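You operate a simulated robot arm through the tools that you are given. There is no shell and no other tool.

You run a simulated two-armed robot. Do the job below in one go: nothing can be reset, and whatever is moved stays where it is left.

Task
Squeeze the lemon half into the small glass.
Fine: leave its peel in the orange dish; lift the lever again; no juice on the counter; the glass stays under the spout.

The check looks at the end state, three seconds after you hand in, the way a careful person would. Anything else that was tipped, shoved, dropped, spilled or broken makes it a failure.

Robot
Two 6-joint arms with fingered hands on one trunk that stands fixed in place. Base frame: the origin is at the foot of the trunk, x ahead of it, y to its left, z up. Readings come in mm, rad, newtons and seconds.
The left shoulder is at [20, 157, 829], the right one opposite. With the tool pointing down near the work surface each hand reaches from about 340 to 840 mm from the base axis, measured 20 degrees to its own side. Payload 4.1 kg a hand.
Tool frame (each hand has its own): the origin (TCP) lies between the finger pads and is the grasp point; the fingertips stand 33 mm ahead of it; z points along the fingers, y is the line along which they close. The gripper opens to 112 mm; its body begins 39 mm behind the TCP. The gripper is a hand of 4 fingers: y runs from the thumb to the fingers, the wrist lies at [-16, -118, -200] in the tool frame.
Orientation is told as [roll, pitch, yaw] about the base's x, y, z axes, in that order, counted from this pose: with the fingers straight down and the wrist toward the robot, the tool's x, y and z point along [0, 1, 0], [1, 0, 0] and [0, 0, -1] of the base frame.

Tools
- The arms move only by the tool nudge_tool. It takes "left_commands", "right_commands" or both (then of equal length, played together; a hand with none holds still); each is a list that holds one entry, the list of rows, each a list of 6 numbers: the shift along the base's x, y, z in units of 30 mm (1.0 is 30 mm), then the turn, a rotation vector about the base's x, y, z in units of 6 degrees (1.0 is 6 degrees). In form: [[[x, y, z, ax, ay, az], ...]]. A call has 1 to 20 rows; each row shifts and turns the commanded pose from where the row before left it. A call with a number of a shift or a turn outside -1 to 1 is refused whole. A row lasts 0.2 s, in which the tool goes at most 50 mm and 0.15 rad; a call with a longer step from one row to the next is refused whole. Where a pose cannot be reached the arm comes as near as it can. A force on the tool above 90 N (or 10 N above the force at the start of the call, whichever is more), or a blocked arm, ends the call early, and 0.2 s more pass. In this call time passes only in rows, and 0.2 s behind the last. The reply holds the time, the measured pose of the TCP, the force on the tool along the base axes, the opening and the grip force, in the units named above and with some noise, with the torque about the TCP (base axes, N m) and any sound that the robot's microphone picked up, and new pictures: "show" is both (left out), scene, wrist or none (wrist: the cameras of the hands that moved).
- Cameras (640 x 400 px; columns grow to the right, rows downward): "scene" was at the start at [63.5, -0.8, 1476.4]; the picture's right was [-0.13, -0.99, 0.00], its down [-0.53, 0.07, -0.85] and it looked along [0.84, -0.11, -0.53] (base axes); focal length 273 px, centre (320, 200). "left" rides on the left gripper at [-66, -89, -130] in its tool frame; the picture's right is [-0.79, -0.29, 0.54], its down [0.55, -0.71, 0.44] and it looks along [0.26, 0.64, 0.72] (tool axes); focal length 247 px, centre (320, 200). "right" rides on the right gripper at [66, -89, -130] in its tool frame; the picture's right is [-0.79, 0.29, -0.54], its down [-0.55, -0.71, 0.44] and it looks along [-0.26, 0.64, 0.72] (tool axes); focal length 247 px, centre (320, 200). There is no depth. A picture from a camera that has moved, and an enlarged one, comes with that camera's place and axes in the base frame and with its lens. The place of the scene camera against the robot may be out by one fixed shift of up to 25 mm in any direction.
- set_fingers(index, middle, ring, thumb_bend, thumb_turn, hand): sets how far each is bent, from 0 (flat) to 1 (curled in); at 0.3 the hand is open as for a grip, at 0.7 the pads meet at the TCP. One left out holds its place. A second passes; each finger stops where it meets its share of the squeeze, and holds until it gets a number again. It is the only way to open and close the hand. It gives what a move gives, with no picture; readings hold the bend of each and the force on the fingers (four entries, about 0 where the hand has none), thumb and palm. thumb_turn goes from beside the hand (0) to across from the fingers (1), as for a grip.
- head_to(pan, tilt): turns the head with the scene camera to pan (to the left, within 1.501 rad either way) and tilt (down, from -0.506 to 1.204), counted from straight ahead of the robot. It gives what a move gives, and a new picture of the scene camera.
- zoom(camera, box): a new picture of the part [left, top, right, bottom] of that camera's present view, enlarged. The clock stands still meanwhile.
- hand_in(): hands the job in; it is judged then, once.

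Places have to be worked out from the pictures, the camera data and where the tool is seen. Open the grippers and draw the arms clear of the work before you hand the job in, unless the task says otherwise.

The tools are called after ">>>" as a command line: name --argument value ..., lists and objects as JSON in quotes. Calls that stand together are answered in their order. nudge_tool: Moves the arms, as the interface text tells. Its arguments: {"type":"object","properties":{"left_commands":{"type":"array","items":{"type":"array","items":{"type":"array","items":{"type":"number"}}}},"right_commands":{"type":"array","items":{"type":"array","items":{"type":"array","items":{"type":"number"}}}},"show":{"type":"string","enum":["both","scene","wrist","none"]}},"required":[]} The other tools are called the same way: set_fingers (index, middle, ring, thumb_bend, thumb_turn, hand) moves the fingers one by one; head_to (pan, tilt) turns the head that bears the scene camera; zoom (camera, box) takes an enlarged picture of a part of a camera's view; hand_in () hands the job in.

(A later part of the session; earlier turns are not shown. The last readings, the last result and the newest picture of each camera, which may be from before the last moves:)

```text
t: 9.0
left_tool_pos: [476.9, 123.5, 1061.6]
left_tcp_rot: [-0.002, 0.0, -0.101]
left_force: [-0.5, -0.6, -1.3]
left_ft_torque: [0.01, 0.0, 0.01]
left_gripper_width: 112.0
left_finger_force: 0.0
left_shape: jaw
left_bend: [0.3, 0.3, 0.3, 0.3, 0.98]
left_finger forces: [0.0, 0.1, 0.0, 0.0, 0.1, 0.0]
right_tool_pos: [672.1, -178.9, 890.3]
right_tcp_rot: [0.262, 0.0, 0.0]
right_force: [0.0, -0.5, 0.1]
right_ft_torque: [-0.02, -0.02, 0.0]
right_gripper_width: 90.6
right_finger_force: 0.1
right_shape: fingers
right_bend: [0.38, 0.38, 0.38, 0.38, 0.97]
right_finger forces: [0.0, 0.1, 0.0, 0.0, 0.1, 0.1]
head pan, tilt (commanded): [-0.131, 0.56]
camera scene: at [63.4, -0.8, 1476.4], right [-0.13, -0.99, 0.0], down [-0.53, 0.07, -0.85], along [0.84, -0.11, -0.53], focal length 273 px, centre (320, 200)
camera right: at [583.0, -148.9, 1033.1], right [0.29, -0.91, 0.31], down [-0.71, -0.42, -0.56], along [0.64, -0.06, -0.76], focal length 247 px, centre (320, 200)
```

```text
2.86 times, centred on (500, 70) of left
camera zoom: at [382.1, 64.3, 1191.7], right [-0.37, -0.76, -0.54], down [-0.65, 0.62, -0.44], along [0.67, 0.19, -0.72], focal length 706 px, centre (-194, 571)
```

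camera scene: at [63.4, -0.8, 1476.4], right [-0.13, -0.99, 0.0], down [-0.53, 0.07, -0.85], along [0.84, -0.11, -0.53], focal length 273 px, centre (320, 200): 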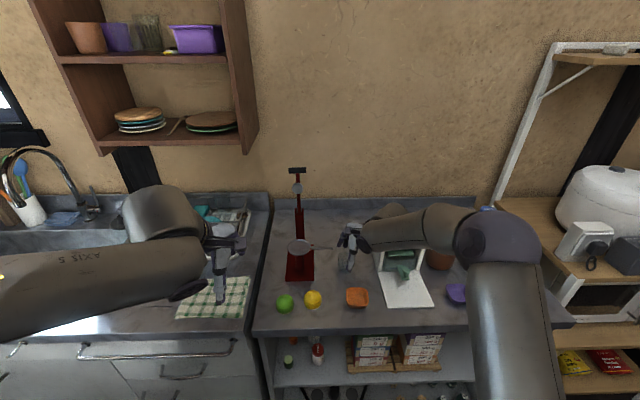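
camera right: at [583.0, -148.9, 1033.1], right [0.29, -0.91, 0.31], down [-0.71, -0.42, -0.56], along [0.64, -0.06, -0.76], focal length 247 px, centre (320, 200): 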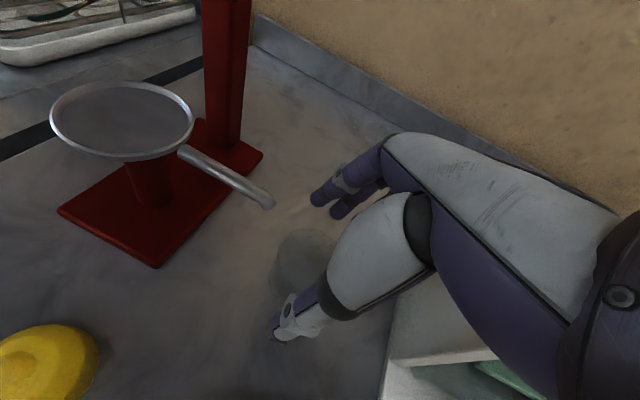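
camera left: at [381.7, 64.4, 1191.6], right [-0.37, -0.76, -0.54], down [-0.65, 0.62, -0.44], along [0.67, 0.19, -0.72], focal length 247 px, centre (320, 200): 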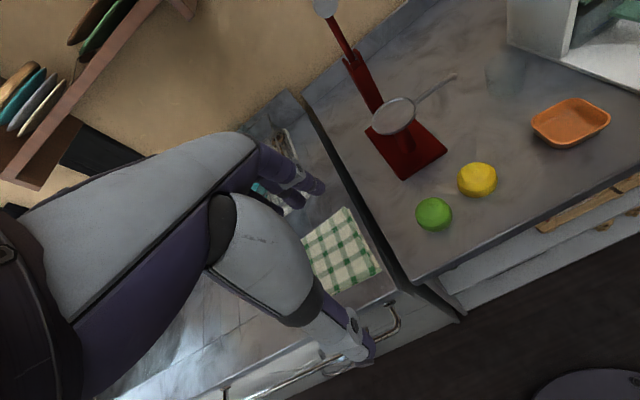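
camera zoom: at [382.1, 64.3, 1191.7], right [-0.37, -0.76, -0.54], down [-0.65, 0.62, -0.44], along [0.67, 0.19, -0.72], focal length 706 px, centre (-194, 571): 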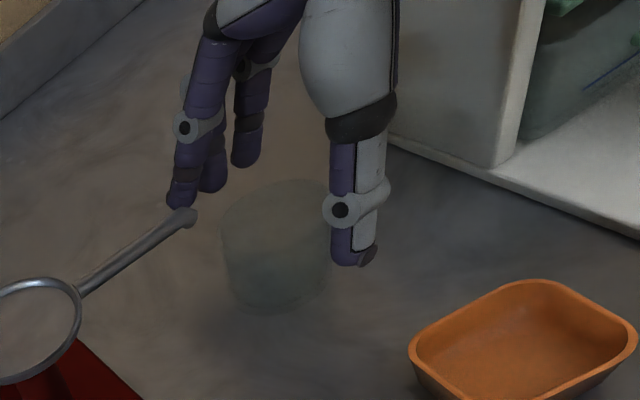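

>>> zoom --camera "right" --box '[240, 190, 360, 310]'

>>> zoom --camera "left" --box '[440, 40, 540, 120]'

>>> zoom --camera "scene" --box '[300, 220, 400, 290]'

```text
3.33 times, centred on (300, 250) of right
camera zoom: at [583.0, -148.9, 1033.1], right [0.29, -0.91, 0.31], down [-0.71, -0.42, -0.56], along [0.64, -0.06, -0.76], focal length 823 px, centre (387, 33)
```

zoom: 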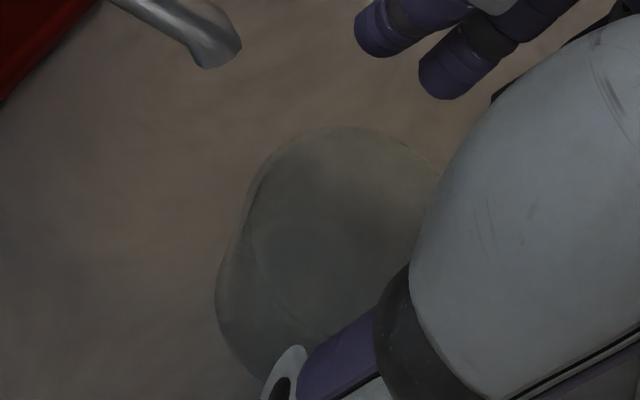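

```text
5.00 times, centred on (490, 80) of left
camera zoom: at [382.1, 64.3, 1191.7], right [-0.37, -0.76, -0.54], down [-0.65, 0.62, -0.44], along [0.67, 0.19, -0.72], focal length 1235 px, centre (-530, 800)
```

zoom: 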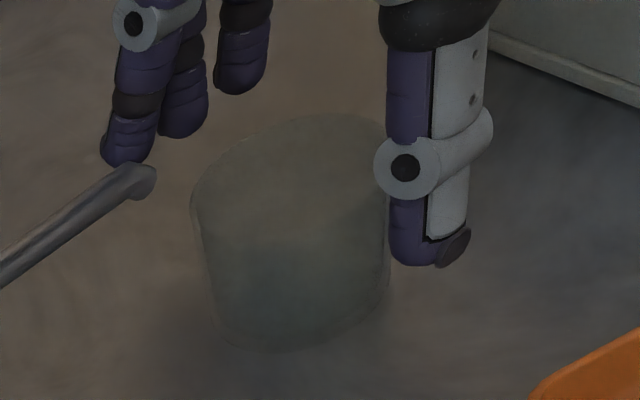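

```text
5.71 times, centred on (350, 255) of scene
camera zoom: at [63.4, -0.8, 1476.4], right [-0.13, -0.99, 0.0], down [-0.53, 0.07, -0.85], along [0.84, -0.11, -0.53], focal length 1560 px, centre (149, -114)
```

zoom: 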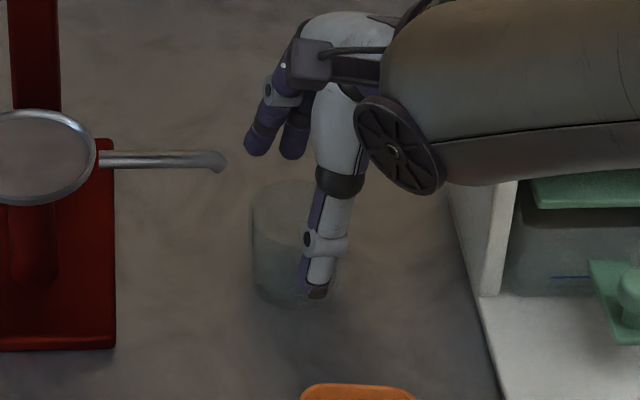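

The glass centre is now at about (663,-169.5). I close on it again with the rolled, slightly right-shifted grip.

>>> set_fingers --hand "right" --index 0.58 --middle 0.58 --ring 0.58 --thumb_bend 0.58

>>> zoom --camera "left" --box '[440, 40, 540, 120]'

>>> zoom --camera "right" --box '[240, 150, 360, 310]'

```text
t: 10.0
left_tool_pos: [477.7, 121.8, 1061.3]
left_tcp_rot: [0.001, 0.0, -0.103]
left_force: [-0.4, 0.7, 0.0]
left_ft_torque: [-0.02, 0.0, 0.01]
left_gripper_width: 111.7
left_finger_force: 0.0
left_shape: jaw
left_bend: [0.3, 0.3, 0.3, 0.3, 0.98]
left_finger forces: [0.0, 0.0, 0.0, 0.0, 0.0, 0.0]
right_tool_pos: [671.1, -180.2, 889.9]
right_tcp_rot: [0.261, 0.0, 0.0]
right_force: [0.4, 0.2, 0.7]
right_ft_torque: [-0.02, -0.04, 0.01]
right_gripper_width: 45.9
right_finger_force: 3.1
right_shape: fingers
right_bend: [0.55, 0.55, 0.57, 0.54, 0.97]
right_finger forces: [1.4, 2.5, 0.0, 0.0, 2.9, 0.0]
head pan, tilt (commanded): [-0.131, 0.56]
```

```text
5.00 times, centred on (490, 80) of left
camera zoom: at [382.1, 64.3, 1191.7], right [-0.37, -0.76, -0.54], down [-0.65, 0.62, -0.44], along [0.67, 0.19, -0.72], focal length 1235 px, centre (-530, 800)
```

zoom: 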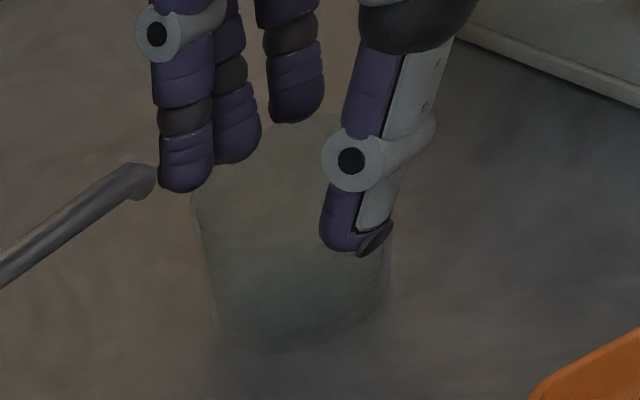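

```text
2.50 times, centred on (300, 230) of right
camera zoom: at [583.0, -148.7, 1033.2], right [0.29, -0.91, 0.32], down [-0.71, -0.42, -0.56], along [0.64, -0.06, -0.76], focal length 617 px, centre (370, 125)
```

zoom: 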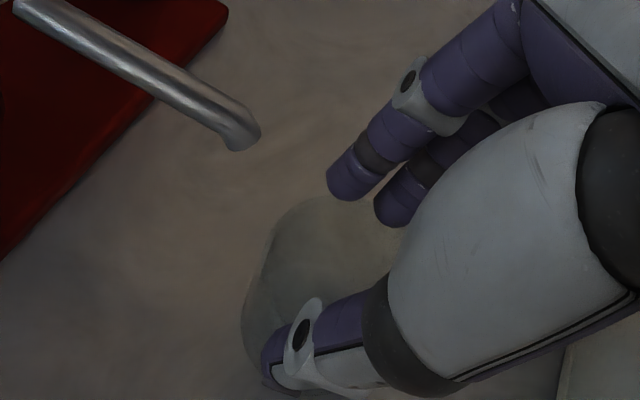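

Grip is firm and the glass barely moved. I slide it on in small steps towards the spout, checking forces.

>>> nudge_tool --right_commands '[[[0.1, 0.12, 0.03, 0, 0, 0], [0.1, 0.12, 0, 0, 0, 0], [0.1, 0.12, 0, 0, 0, 0], [0, 0.12, 0, 0, 0, 0]]]'

>>> zoom --camera "left" --box '[420, 20, 540, 120]'

>>> zoom --camera "right" --box '[220, 120, 380, 320]'

```text
t: 11.0
left_tool_pos: [477.6, 123.6, 1062.2]
left_tcp_rot: [0.001, 0.0, -0.104]
left_force: [0.6, 0.7, 0.0]
left_ft_torque: [0.02, 0.02, 0.01]
left_gripper_width: 111.6
left_finger_force: 0.0
left_shape: jaw
left_bend: [0.3, 0.3, 0.3, 0.3, 0.98]
left_finger forces: [0.1, 0.1, 0.0, 0.0, 0.0, 0.1]
right_tool_pos: [681.1, -165.5, 890.6]
right_tcp_rot: [0.262, 0.0, 0.0]
right_force: [-0.1, -1.7, 1.4]
right_ft_torque: [0.02, 0.06, 0.03]
right_gripper_width: 44.6
right_finger_force: 2.7
right_shape: fingers
right_bend: [0.56, 0.55, 0.57, 0.54, 0.97]
right_finger forces: [0.8, 2.3, 0.0, 0.0, 2.7, 0.1]
head pan, tilt (commanded): [-0.131, 0.56]
camera scene: at [63.4, -0.8, 1476.4], right [-0.13, -0.99, 0.0], down [-0.53, 0.07, -0.85], along [0.84, -0.11, -0.53], focal length 273 px, centre (320, 200)
camera right: at [592.0, -134.9, 1034.3], right [0.29, -0.91, 0.32], down [-0.71, -0.42, -0.56], along [0.64, -0.06, -0.76], focal length 247 px, centre (320, 200)
```

scene: 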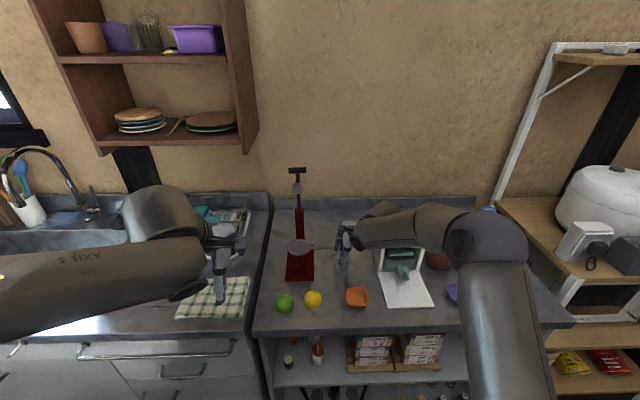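
right: 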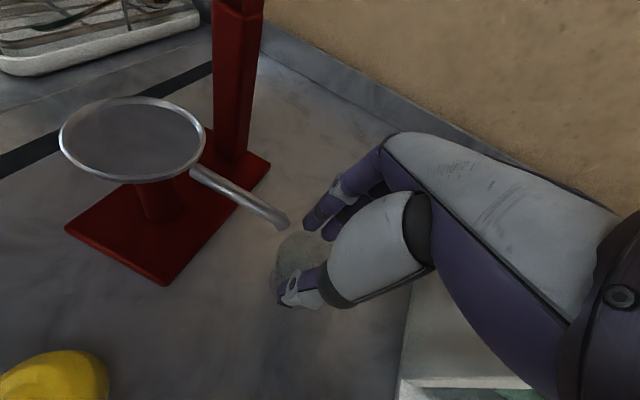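

```text
4.00 times, centred on (480, 70) of left
camera zoom: at [382.1, 64.2, 1191.7], right [-0.37, -0.76, -0.54], down [-0.65, 0.62, -0.44], along [0.67, 0.19, -0.72], focal length 988 px, centre (-320, 720)
```

zoom: 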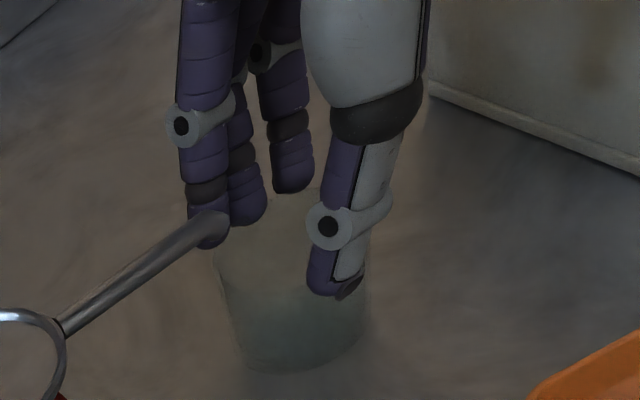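

```text
2.00 times, centred on (300, 220) of right
camera zoom: at [592.0, -134.9, 1034.3], right [0.29, -0.91, 0.32], down [-0.71, -0.42, -0.56], along [0.64, -0.06, -0.76], focal length 494 px, centre (360, 160)
```

zoom: 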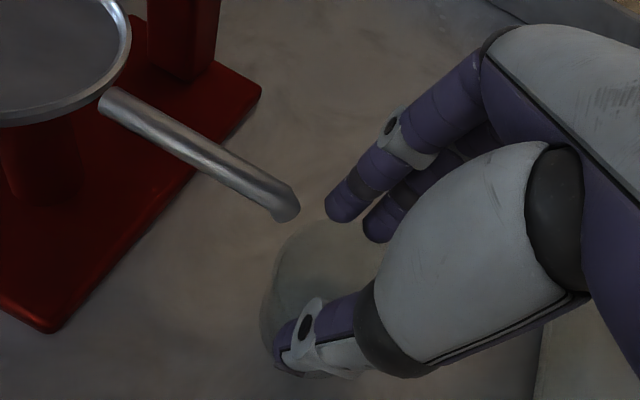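

The glass follows: it is now at about (673,-157). I continue along +y in small steps toward the spout.

>>> nudge_tool --right_commands '[[[0, 0.12, 0, 0, 0, 0], [0, 0.12, 0, 0, 0, 0], [0, 0.12, 0, 0, 0, 0], [0, 0.12, 0, 0, 0, 0]]]'

>>> zoom --camera "left" --box '[420, 20, 540, 120]'

>>> zoom --camera "right" --box '[220, 120, 380, 320]'

```text
t: 12.0
left_tool_pos: [477.4, 122.1, 1060.8]
left_tcp_rot: [0.0, 0.0, -0.101]
left_force: [0.0, -0.2, 0.4]
left_ft_torque: [0.0, 0.0, 0.01]
left_gripper_width: 111.9
left_finger_force: 0.1
left_shape: jaw
left_bend: [0.3, 0.3, 0.3, 0.3, 0.98]
left_finger forces: [0.0, 0.0, 0.0, 0.0, 0.0, 0.1]
right_tool_pos: [680.5, -149.3, 889.5]
right_tcp_rot: [0.263, -0.001, 0.0]
right_force: [-0.2, -0.5, 2.7]
right_ft_torque: [0.02, 0.05, 0.02]
right_gripper_width: 44.4
right_finger_force: 3.6
right_shape: fingers
right_bend: [0.56, 0.55, 0.57, 0.54, 0.97]
right_finger forces: [1.0, 2.4, 0.0, 0.0, 3.7, 0.1]
head pan, tilt (commanded): [-0.131, 0.56]
camera scene: at [63.4, -0.8, 1476.4], right [-0.13, -0.99, 0.0], down [-0.53, 0.07, -0.85], along [0.84, -0.11, -0.53], focal length 273 px, centre (320, 200)
camera right: at [591.9, -120.0, 1033.8], right [0.29, -0.91, 0.32], down [-0.71, -0.42, -0.56], along [0.64, -0.06, -0.76], focal length 247 px, centre (320, 200)
```

scene: 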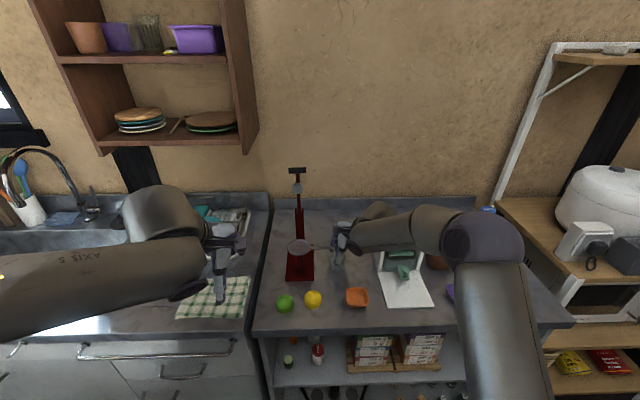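
right: 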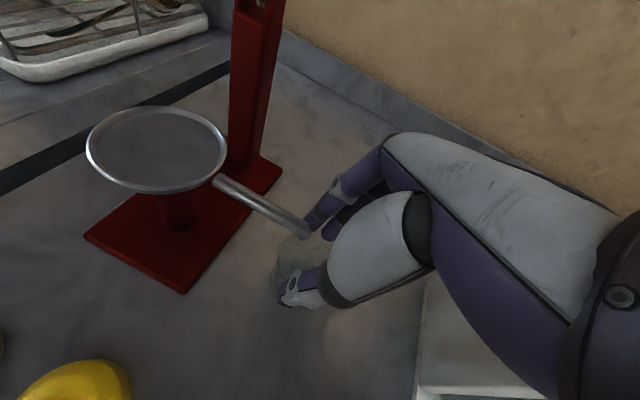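

```text
4.00 times, centred on (480, 70) of left
camera zoom: at [382.1, 64.2, 1191.7], right [-0.37, -0.76, -0.54], down [-0.65, 0.62, -0.44], along [0.67, 0.19, -0.72], focal length 988 px, centre (-320, 720)
```

zoom: 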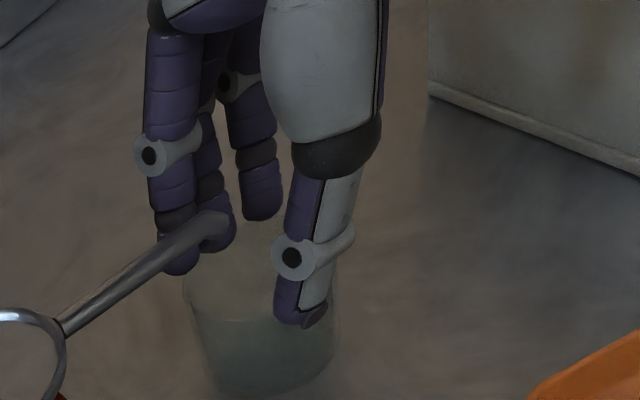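

```text
2.00 times, centred on (300, 220) of right
camera zoom: at [591.9, -120.0, 1033.8], right [0.29, -0.91, 0.32], down [-0.71, -0.42, -0.56], along [0.64, -0.06, -0.76], focal length 494 px, centre (360, 160)
```

zoom: 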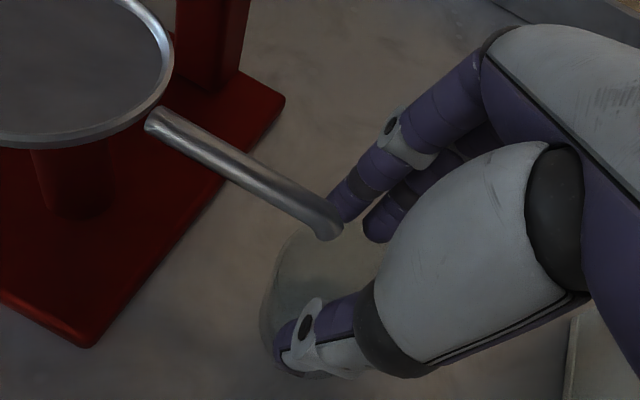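

Still no contact, forces are small; the spout is now over the glass's left part. I go the last 12 mm.

>>> nudge_tool --right_commands '[[[0, 0.13, 0, 0, 0, 0], [0, 0.13, 0, 0, 0, 0], [0, 0.13, 0, 0, 0, 0]]]'

>>> zoom --camera "left" --box '[400, 20, 520, 120]'

>>> zoom --camera "right" --box '[220, 120, 380, 320]'

>>> zoom --camera "scene" --box '[280, 210, 400, 300]'

```text
t: 12.8
left_tool_pos: [477.7, 123.1, 1061.3]
left_tcp_rot: [0.0, 0.0, -0.104]
left_force: [-0.9, 0.2, 0.4]
left_ft_torque: [0.0, 0.01, 0.02]
left_gripper_width: 111.7
left_finger_force: 0.0
left_shape: jaw
left_bend: [0.3, 0.3, 0.3, 0.3, 0.98]
left_finger forces: [0.1, 0.0, 0.0, 0.1, 0.1, 0.0]
right_tool_pos: [681.2, -139.0, 889.2]
right_tcp_rot: [0.263, 0.0, 0.0]
right_force: [0.3, -1.6, 2.5]
right_ft_torque: [-0.01, 0.04, 0.03]
right_gripper_width: 44.4
right_finger_force: 3.3
right_shape: fingers
right_bend: [0.56, 0.55, 0.57, 0.54, 0.97]
right_finger forces: [1.0, 2.3, 0.0, 0.0, 3.2, 0.0]
head pan, tilt (commanded): [-0.131, 0.56]
camera scene: at [63.4, -0.8, 1476.4], right [-0.13, -0.99, 0.0], down [-0.53, 0.07, -0.85], along [0.84, -0.11, -0.53], focal length 273 px, centre (320, 200)
camera right: at [592.1, -108.4, 1034.0], right [0.29, -0.9, 0.32], down [-0.71, -0.42, -0.56], along [0.64, -0.06, -0.76], focal length 247 px, centre (320, 200)
```

scene: 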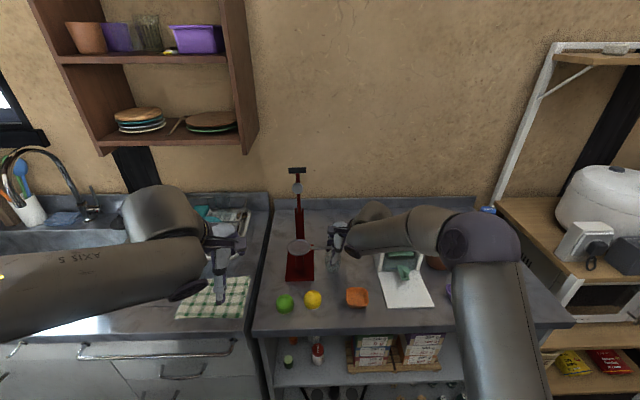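
right: 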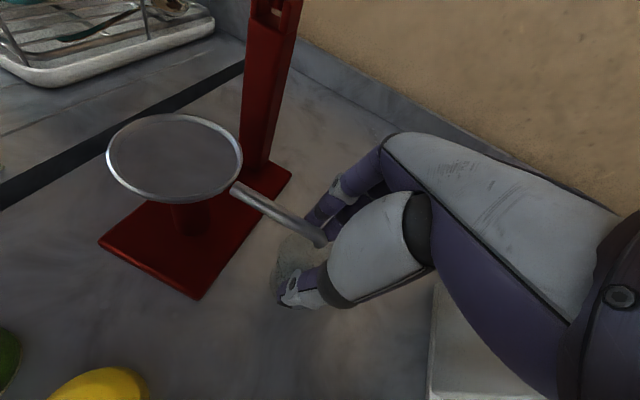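

```text
4.00 times, centred on (460, 70) of left
camera zoom: at [382.1, 64.2, 1191.7], right [-0.37, -0.76, -0.54], down [-0.65, 0.62, -0.44], along [0.67, 0.19, -0.72], focal length 988 px, centre (-240, 720)
```

zoom: 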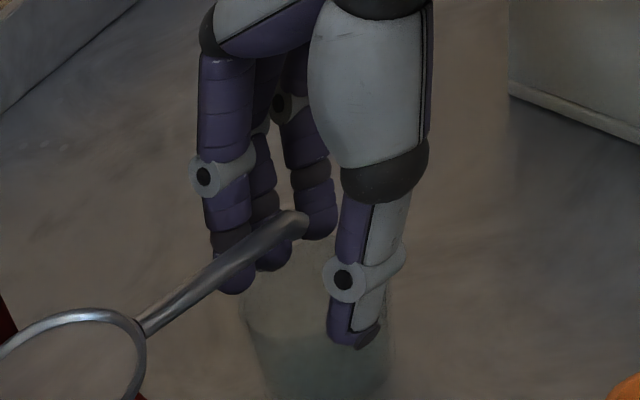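

```text
2.00 times, centred on (300, 220) of right
camera zoom: at [592.1, -108.4, 1034.0], right [0.29, -0.9, 0.32], down [-0.71, -0.42, -0.56], along [0.64, -0.06, -0.76], focal length 494 px, centre (360, 160)
```

zoom: 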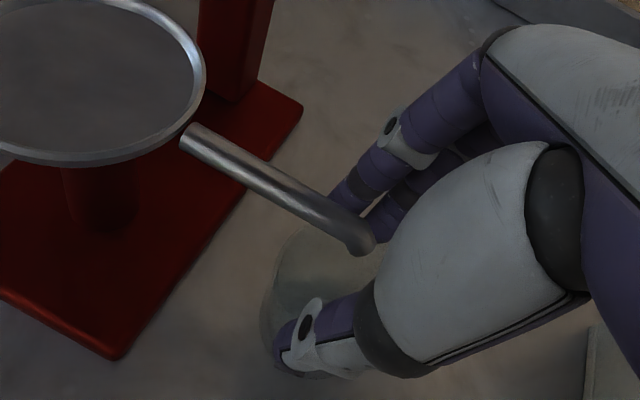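

```text
4.44 times, centred on (340, 255) of scene
camera zoom: at [63.4, -0.8, 1476.4], right [-0.13, -0.99, 0.0], down [-0.53, 0.07, -0.85], along [0.84, -0.11, -0.53], focal length 1214 px, centre (231, -44)
```

zoom: 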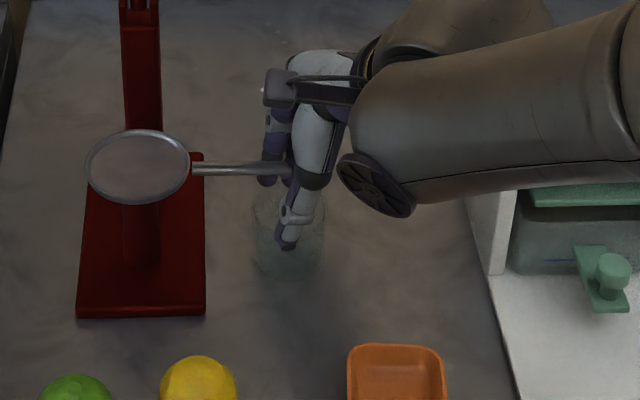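

The spout tip now sits between thumb and fingers above the glass. I open the fingers and check the glass position.

>>> set_fingers --hand "right" --index 0.36 --middle 0.36 --ring 0.36 --thumb_bend 0.36

>>> zoom --camera "left" --box '[400, 30, 520, 130]'

>>> zoom --camera "right" --box '[220, 180, 340, 320]'

>>> zoom --camera "scene" --box '[300, 220, 370, 290]'

```text
t: 13.8
left_tool_pos: [477.5, 122.5, 1062.1]
left_tcp_rot: [0.0, 0.0, -0.102]
left_force: [0.1, -0.1, 0.5]
left_ft_torque: [-0.01, 0.02, 0.02]
left_gripper_width: 111.7
left_finger_force: 0.2
left_shape: jaw
left_bend: [0.3, 0.3, 0.3, 0.3, 0.98]
left_finger forces: [0.0, 0.0, 0.0, 0.0, 0.1, 0.0]
right_tool_pos: [681.2, -139.0, 890.4]
right_tcp_rot: [0.261, 0.0, -0.001]
right_force: [-0.4, -0.1, -0.5]
right_ft_torque: [0.02, -0.02, 0.01]
right_gripper_width: 96.1
right_finger_force: 0.0
right_shape: fingers
right_bend: [0.36, 0.36, 0.36, 0.36, 0.97]
right_finger forces: [0.1, 0.0, 0.1, 0.1, 0.0, 0.0]
head pan, tilt (commanded): [-0.131, 0.56]
```

```text
4.00 times, centred on (460, 80) of left
camera zoom: at [382.1, 64.3, 1191.7], right [-0.37, -0.76, -0.54], down [-0.65, 0.62, -0.44], along [0.67, 0.19, -0.72], focal length 988 px, centre (-240, 680)
```

zoom: 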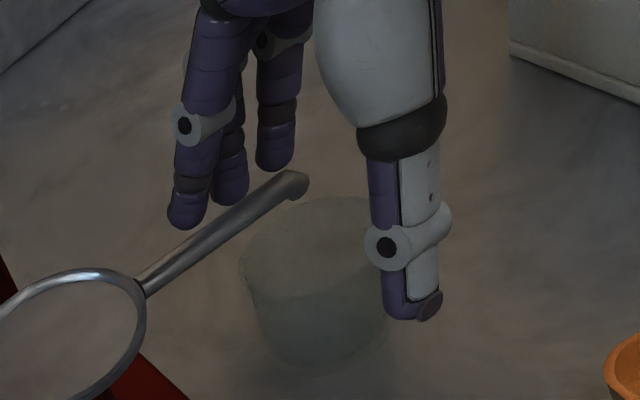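

```text
2.86 times, centred on (280, 250) of right
camera zoom: at [592.3, -108.6, 1034.1], right [0.29, -0.91, 0.32], down [-0.71, -0.42, -0.56], along [0.64, -0.06, -0.76], focal length 706 px, centre (434, 57)
```

zoom: 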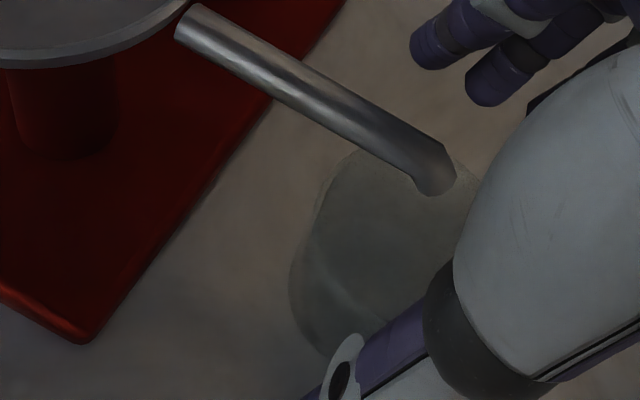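

```text
5.71 times, centred on (335, 255) of scene
camera zoom: at [63.5, -0.8, 1476.4], right [-0.13, -0.99, 0.0], down [-0.53, 0.07, -0.85], along [0.84, -0.11, -0.53], focal length 1560 px, centre (234, -114)
```

zoom: 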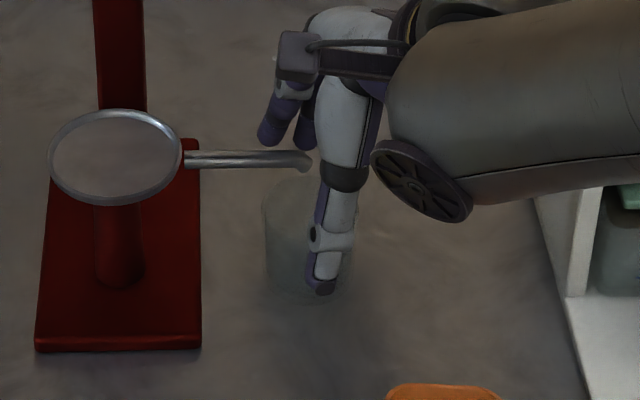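

The glass is centred within a few mm under the spout outlet (≈(671,-131) vs (672,-129)). I withdraw the right hand to the right along -y, then up, undoing the roll.

>>> nudge_tool --right_commands '[[[0, -0.3, 0, 0, 0, 0], [0, -0.45, 0, 0, 0, 0], [0, -0.45, 0, 0, 0, 0], [0, -0.45, 0, 0, 0, 0], [0, 0, 0.8, 0, 0, 0], [0, 0, 1, -0.5, 0, 0], [0, 0, 1, -1, 0, 0], [0, 0, 1, -1, 0, 0]]]'

>>> zoom --camera "left" --box '[380, 30, 520, 130]'

>>> zoom --camera "scene" --box '[270, 220, 370, 320]'

```text
t: 15.6
left_tool_pos: [477.7, 122.7, 1061.7]
left_tcp_rot: [0.001, 0.0, -0.104]
left_force: [0.7, 0.2, 1.1]
left_ft_torque: [0.01, 0.01, 0.0]
left_gripper_width: 111.7
left_finger_force: 0.0
left_shape: jaw
left_bend: [0.3, 0.3, 0.3, 0.3, 0.98]
left_finger forces: [0.0, 0.0, 0.0, 0.0, 0.1, 0.0]
right_tool_pos: [681.1, -189.5, 1005.4]
right_tcp_rot: [-0.002, 0.0, -0.001]
right_force: [0.0, -0.3, -0.5]
right_ft_torque: [0.05, 0.01, 0.0]
right_gripper_width: 96.3
right_finger_force: 0.0
right_shape: fingers
right_bend: [0.36, 0.36, 0.36, 0.36, 0.97]
right_finger forces: [0.1, 0.1, 0.0, 0.1, 0.0, 0.0]
head pan, tilt (commanded): [-0.131, 0.56]
camera scene: at [63.6, -1.0, 1476.4], right [-0.13, -0.99, 0.0], down [-0.53, 0.07, -0.85], along [0.84, -0.11, -0.53], focal length 273 px, centre (320, 200)
camera right: at [591.8, -121.9, 1136.0], right [0.29, -0.79, 0.54], down [-0.71, -0.55, -0.43], along [0.64, -0.26, -0.72], focal length 247 px, centre (320, 200)
```

scene: 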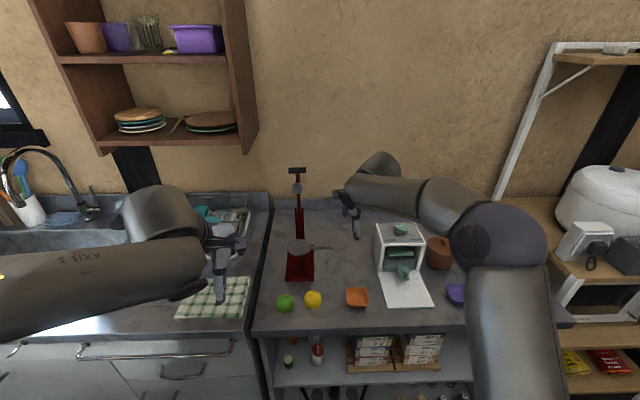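
right: 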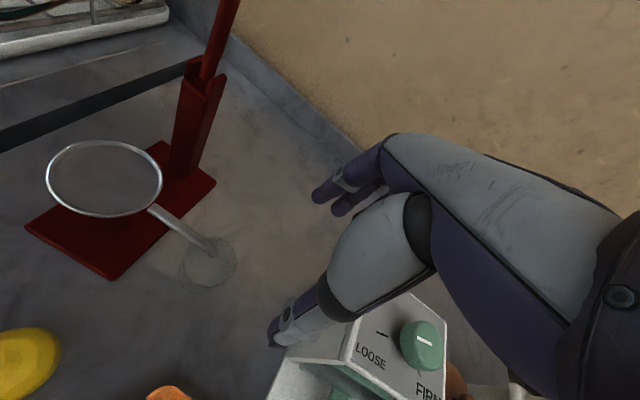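

```text
4.00 times, centred on (450, 80) of left
camera zoom: at [382.2, 64.1, 1191.7], right [-0.37, -0.76, -0.54], down [-0.65, 0.62, -0.44], along [0.67, 0.19, -0.72], focal length 988 px, centre (-200, 680)
```

zoom: 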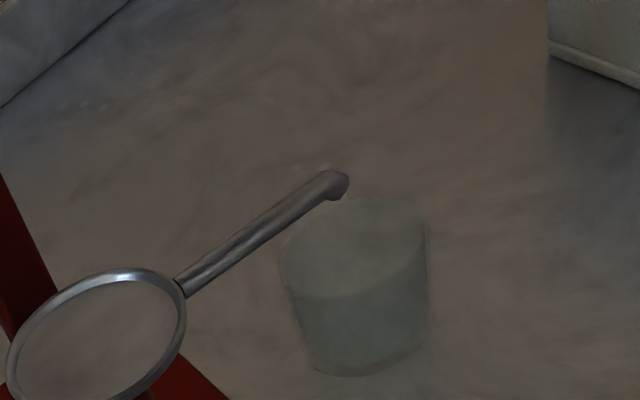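

```text
4.00 times, centred on (320, 270) of scene
camera zoom: at [63.6, -1.0, 1476.4], right [-0.13, -0.99, 0.0], down [-0.53, 0.07, -0.85], along [0.84, -0.11, -0.53], focal length 1092 px, centre (320, -80)
```

zoom: 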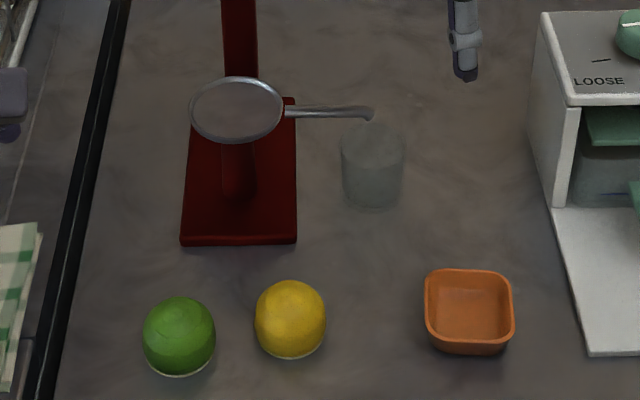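

>>> zoom --camera "right" --box '[130, 180, 270, 320]'

>>> zoom --camera "right" --box '[0, 280, 120, 400]'

>>> zoom --camera "left" --box '[400, 140, 520, 240]'

```text
2.86 times, centred on (200, 250) of right
camera zoom: at [591.8, -121.9, 1136.0], right [0.29, -0.79, 0.54], down [-0.71, -0.55, -0.43], along [0.64, -0.26, -0.72], focal length 706 px, centre (663, 57)
```

zoom: 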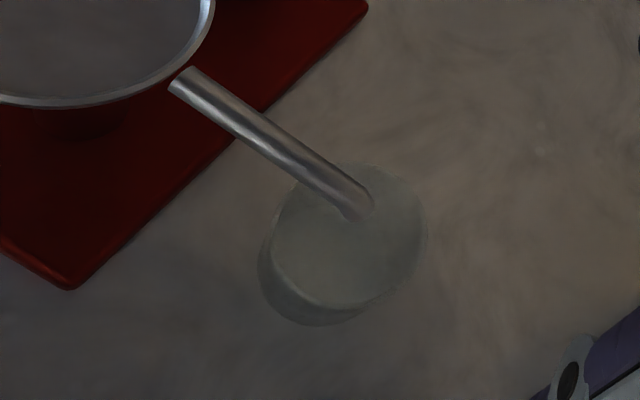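

```text
3.33 times, centred on (60, 340) of right
camera zoom: at [591.8, -121.9, 1136.0], right [0.29, -0.79, 0.54], down [-0.71, -0.55, -0.43], along [0.64, -0.26, -0.72], focal length 823 px, centre (1187, -267)
```

zoom: 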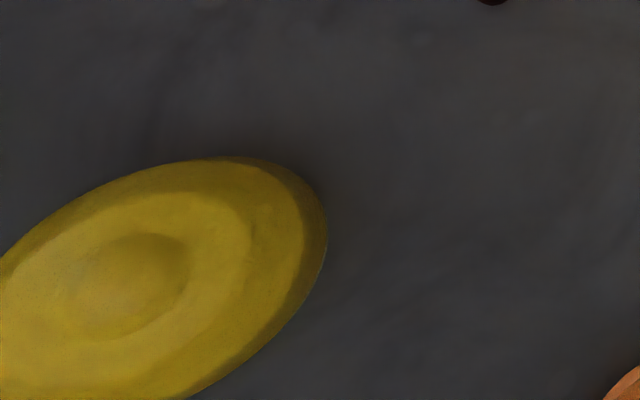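

```text
4.00 times, centred on (460, 190) of left
camera zoom: at [382.2, 64.1, 1191.7], right [-0.37, -0.76, -0.54], down [-0.65, 0.62, -0.44], along [0.67, 0.19, -0.72], focal length 988 px, centre (-240, 240)
```

zoom: 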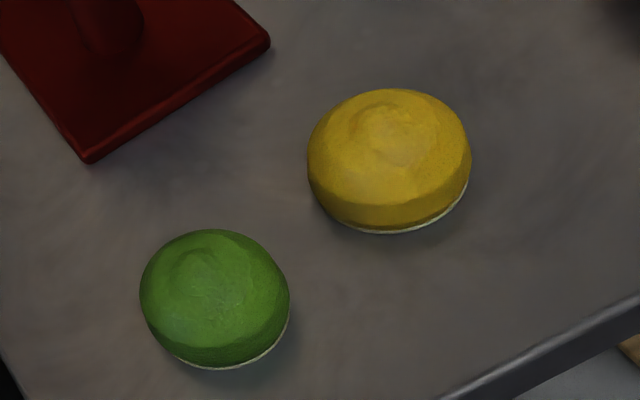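

Glass upright at ≈(673,-134), outlet at ≈(672,-130): well inside the rim. Now I bring the right hand above the lemon half at about (549,-56), staying high to refine.

>>> nudge_tool --right_commands '[[[-0.73, 0.74, 0, 0, 0, 0], [-0.73, 0.74, 0, 0, 0, 0], [-0.73, 0.74, 0, 0, 0, 0], [-0.73, 0.74, -0.2, 0, 0, 0], [-0.73, 0.74, -0.3, 0, 0, 0], [-0.73, 0.74, -0.5, 0, 0, 0]]]'

>>> zoom --camera "right" --box '[180, 160, 380, 360]'

>>> zoom --camera "left" --box '[400, 60, 560, 240]'

>>> zoom --camera "scene" --box '[260, 200, 400, 330]'

```text
t: 17.0
left_tool_pos: [476.9, 122.3, 1059.8]
left_tcp_rot: [0.0, 0.001, -0.103]
left_force: [0.9, 1.3, -0.1]
left_ft_torque: [0.0, -0.01, 0.05]
left_gripper_width: 112.0
left_finger_force: 0.1
left_shape: jaw
left_bend: [0.3, 0.3, 0.3, 0.3, 0.98]
left_finger forces: [0.0, 0.0, 0.0, 0.0, 0.0, 0.1]
right_tool_pos: [549.4, -56.3, 973.4]
right_tcp_rot: [0.001, 0.0, -0.002]
right_force: [-0.2, 0.2, 0.4]
right_ft_torque: [0.03, 0.02, 0.0]
right_gripper_width: 96.1
right_finger_force: 0.1
right_shape: fingers
right_bend: [0.36, 0.36, 0.36, 0.36, 0.97]
right_finger forces: [0.0, 0.0, 0.0, 0.0, 0.1, 0.0]
head pan, tilt (commanded): [-0.131, 0.56]
camera scene: at [63.6, -0.9, 1476.4], right [-0.13, -0.99, 0.0], down [-0.53, 0.07, -0.85], along [0.84, -0.11, -0.53], focal length 273 px, centre (320, 200)
camera right: at [460.2, 10.4, 1104.8], right [0.29, -0.79, 0.54], down [-0.71, -0.55, -0.44], along [0.64, -0.26, -0.72], focal length 247 px, centre (320, 200)
```

scene: 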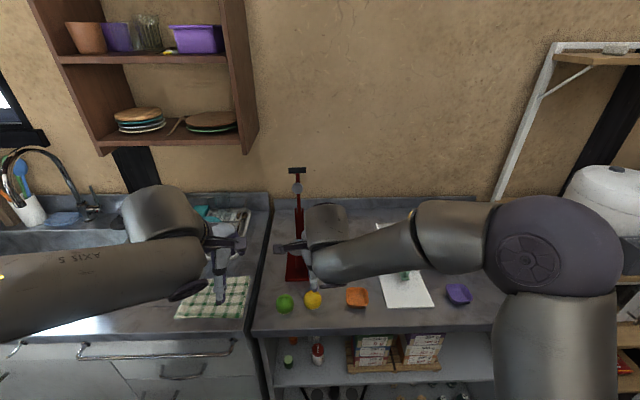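
right: 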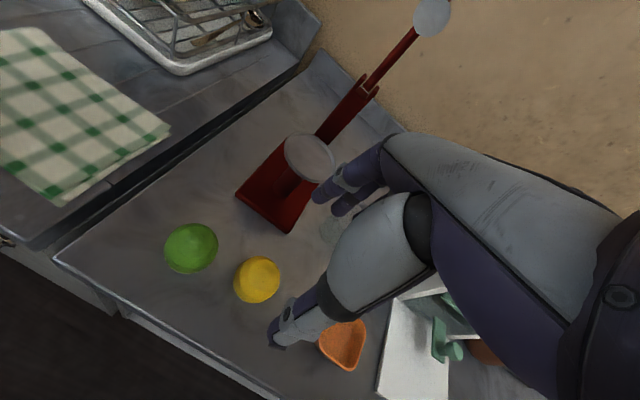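

```text
2.00 times, centred on (280, 260) of right
camera zoom: at [460.2, 10.4, 1104.8], right [0.29, -0.79, 0.54], down [-0.71, -0.55, -0.44], along [0.64, -0.26, -0.72], focal length 494 px, centre (400, 80)
```

zoom: 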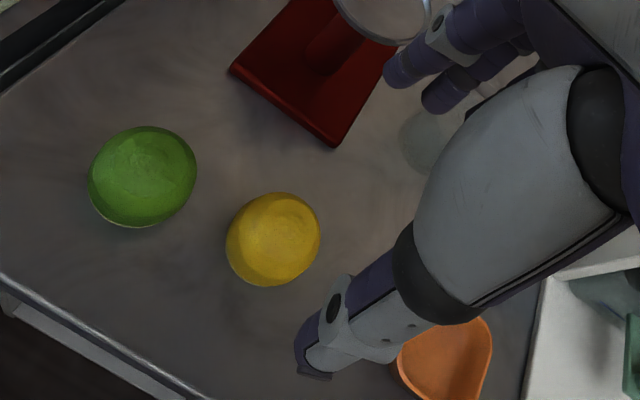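

```text
2.22 times, centred on (480, 150) of left
camera zoom: at [382.2, 64.1, 1191.6], right [-0.37, -0.76, -0.54], down [-0.65, 0.62, -0.44], along [0.67, 0.19, -0.72], focal length 549 px, centre (-36, 311)
```

zoom: 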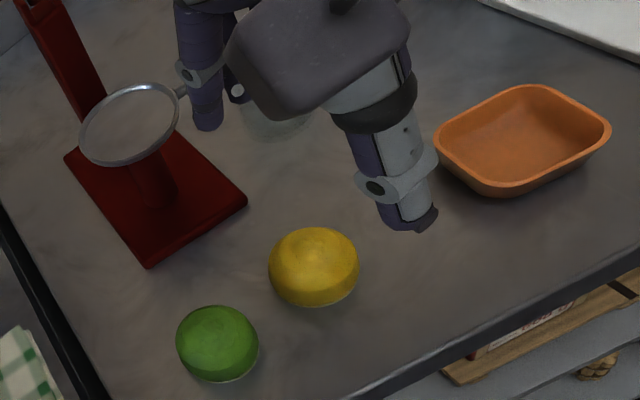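

```text
3.08 times, centred on (330, 265) of scene
camera zoom: at [63.6, -0.9, 1476.4], right [-0.13, -0.99, 0.0], down [-0.53, 0.07, -0.85], along [0.84, -0.11, -0.53], focal length 840 px, centre (289, 0)
```

zoom: 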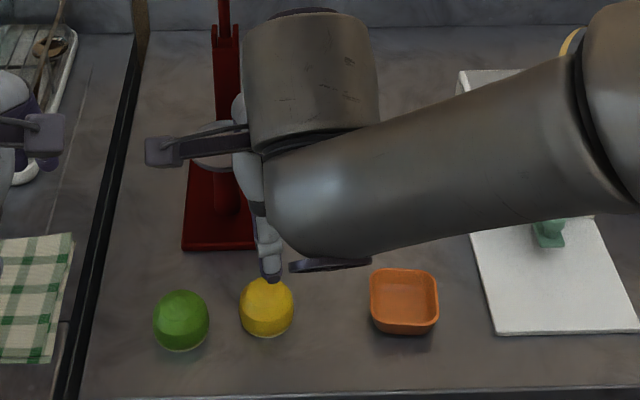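

The lemon half's centre is at about (548,-51.5), dome up, ~40 mm tall. The grip closes about 9 mm thumb-side of the TCP, so I place the TCP at x≈556 and descend around it.

>>> nudge_tool --right_commands '[[[0.22, 0.14, -0.3, 0, 0, 0], [0, 0, -0.8, 0, 0, 0], [0, 0, -0.8, 0, 0, 0], [0, 0, -0.8, 0, 0, 0], [0, 0, -0.57, 0, 0, 0]]]'

>>> zoom --camera "right" --box '[180, 160, 380, 360]'

>>> zoom --camera "left" --box '[400, 90, 540, 240]'

```text
t: 18.2
left_tool_pos: [477.7, 123.1, 1060.2]
left_tcp_rot: [-0.001, 0.0, -0.102]
left_force: [0.4, -0.1, -0.6]
left_ft_torque: [0.0, -0.03, 0.0]
left_gripper_width: 111.7
left_finger_force: 0.1
left_shape: jaw
left_bend: [0.3, 0.3, 0.3, 0.3, 0.98]
left_finger forces: [0.1, 0.1, 0.0, 0.0, 0.1, 0.0]
right_tool_pos: [557.0, -52.1, 876.7]
right_tcp_rot: [0.001, 0.0, 0.0]
right_force: [-0.3, -0.5, 0.6]
right_ft_torque: [0.0, 0.0, 0.01]
right_gripper_width: 96.1
right_finger_force: 0.0
right_shape: fingers
right_bend: [0.36, 0.36, 0.36, 0.36, 0.97]
right_finger forces: [0.0, 0.0, 0.1, 0.1, 0.0, 0.1]
head pan, tilt (commanded): [-0.131, 0.56]
camera scene: at [63.3, -0.8, 1476.4], right [-0.13, -0.99, 0.0], down [-0.53, 0.07, -0.85], along [0.84, -0.11, -0.53], focal length 273 px, centre (320, 200)
camera right: at [467.2, 14.7, 1007.2], right [0.29, -0.79, 0.54], down [-0.71, -0.55, -0.44], along [0.64, -0.26, -0.72], focal length 247 px, centre (320, 200)
```

scene: 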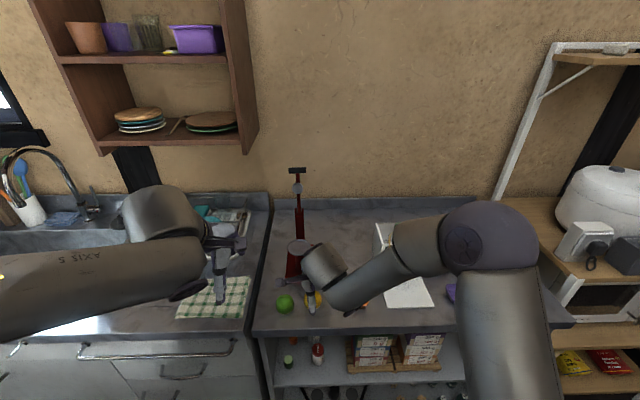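
right: 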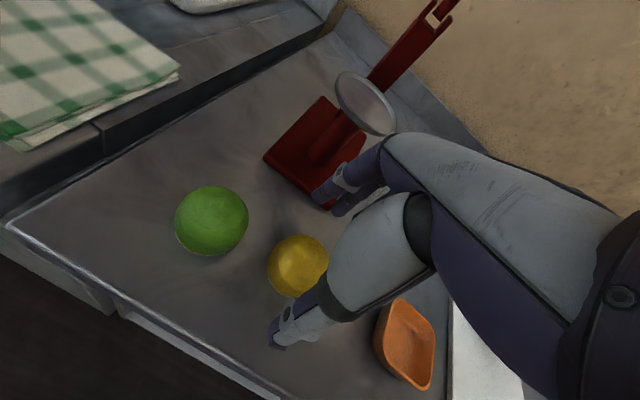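

```text
2.00 times, centred on (280, 260) of right
camera zoom: at [467.2, 14.7, 1007.2], right [0.29, -0.79, 0.54], down [-0.71, -0.55, -0.44], along [0.64, -0.26, -0.72], focal length 494 px, centre (400, 80)
```

zoom: 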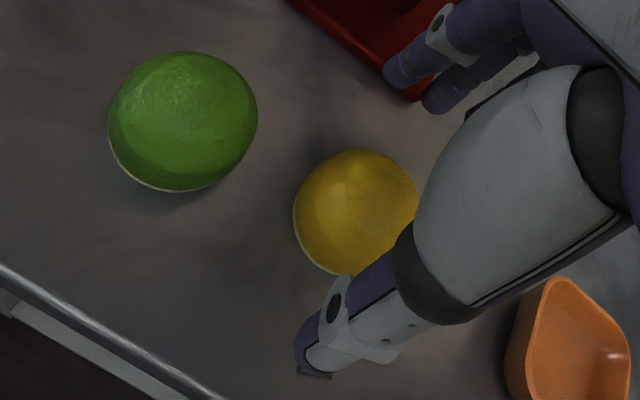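

```text
2.67 times, centred on (470, 165) of left
camera zoom: at [382.0, 64.3, 1191.7], right [-0.37, -0.76, -0.54], down [-0.65, 0.62, -0.44], along [0.67, 0.19, -0.72], focal length 659 px, centre (-80, 293)
```

zoom: 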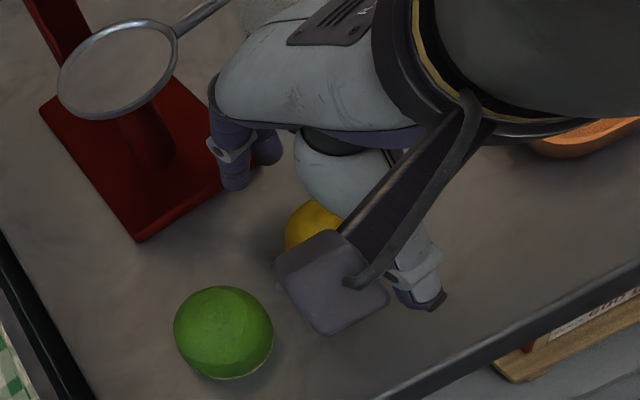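

The lemon sits between thumb and fingers, its centre about 2-3 mm left of the TCP; I nudge 2 mm and close.

>>> nudge_tool --right_commands '[[[0, 0.08, -0.05, 0, 0, 0]]]' --show "none"

>>> set_fingers --hand "right" --index 0.62 --middle 0.62 --ring 0.62 --thumb_bend 0.62

>>> zoom --camera "right" --box '[180, 160, 380, 360]'

>>> zoom --camera "scene" --box '[260, 220, 380, 330]'

```text
t: 18.6
left_tool_pos: [476.9, 123.3, 1060.4]
left_tcp_rot: [0.0, 0.001, -0.102]
left_force: [0.5, 0.1, -0.5]
left_ft_torque: [0.0, -0.01, -0.01]
left_gripper_width: 111.6
left_finger_force: 0.0
left_shape: jaw
left_bend: [0.3, 0.3, 0.3, 0.3, 0.98]
left_finger forces: [0.0, 0.0, 0.0, 0.0, 0.0, 0.0]
right_tool_pos: [556.4, -49.8, 874.4]
right_tcp_rot: [-0.001, -0.002, -0.003]
right_force: [0.0, 0.3, -0.1]
right_ft_torque: [0.04, 0.03, 0.02]
right_gripper_width: 96.1
right_finger_force: 0.0
right_shape: fingers
right_bend: [0.36, 0.36, 0.36, 0.36, 0.97]
right_finger forces: [0.0, 0.0, 0.0, 0.1, 0.0, 0.0]
head pan, tilt (commanded): [-0.131, 0.56]
```

```text
t: 19.6
left_tool_pos: [478.0, 122.4, 1061.8]
left_tcp_rot: [0.001, -0.001, -0.101]
left_force: [-0.8, -0.7, 0.4]
left_ft_torque: [-0.01, -0.01, 0.0]
left_gripper_width: 111.3
left_finger_force: 0.0
left_shape: jaw
left_bend: [0.3, 0.3, 0.3, 0.3, 0.98]
left_finger forces: [0.0, 0.0, 0.1, 0.0, 0.1, 0.0]
right_tool_pos: [556.6, -49.7, 874.3]
right_tcp_rot: [0.002, 0.001, -0.002]
right_force: [0.8, 0.6, -0.3]
right_ft_torque: [0.0, 0.02, 0.0]
right_gripper_width: 26.3
right_finger_force: 1.2
right_shape: fingers
right_bend: [0.62, 0.61, 0.62, 0.61, 0.97]
right_finger forces: [0.1, 1.1, 0.0, 0.0, 1.0, 0.0]
head pan, tilt (commanded): [-0.131, 0.56]
```

```text
2.00 times, centred on (280, 260) of right
camera zoom: at [467.5, 17.3, 1005.8], right [0.29, -0.79, 0.54], down [-0.71, -0.55, -0.44], along [0.64, -0.26, -0.72], focal length 494 px, centre (400, 80)
```

zoom: 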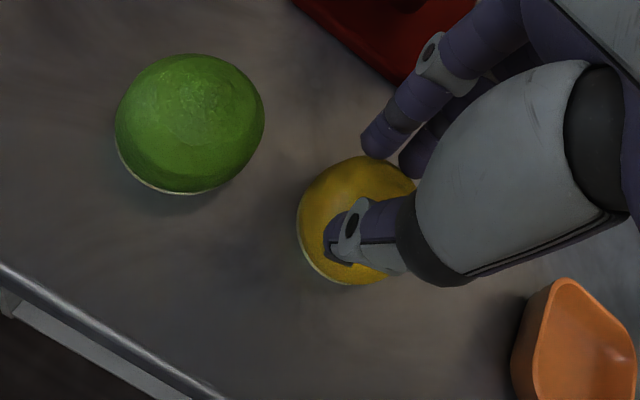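

```text
3.64 times, centred on (320, 275) of scene
camera zoom: at [63.4, -0.8, 1476.4], right [-0.13, -0.99, 0.0], down [-0.53, 0.07, -0.85], along [0.84, -0.11, -0.53], focal length 993 px, centre (320, -73)
```

zoom: 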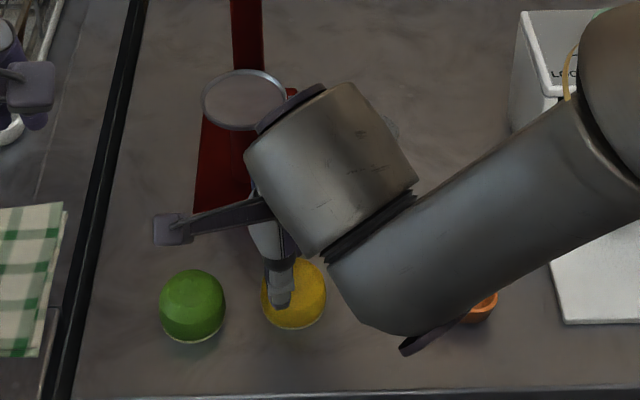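

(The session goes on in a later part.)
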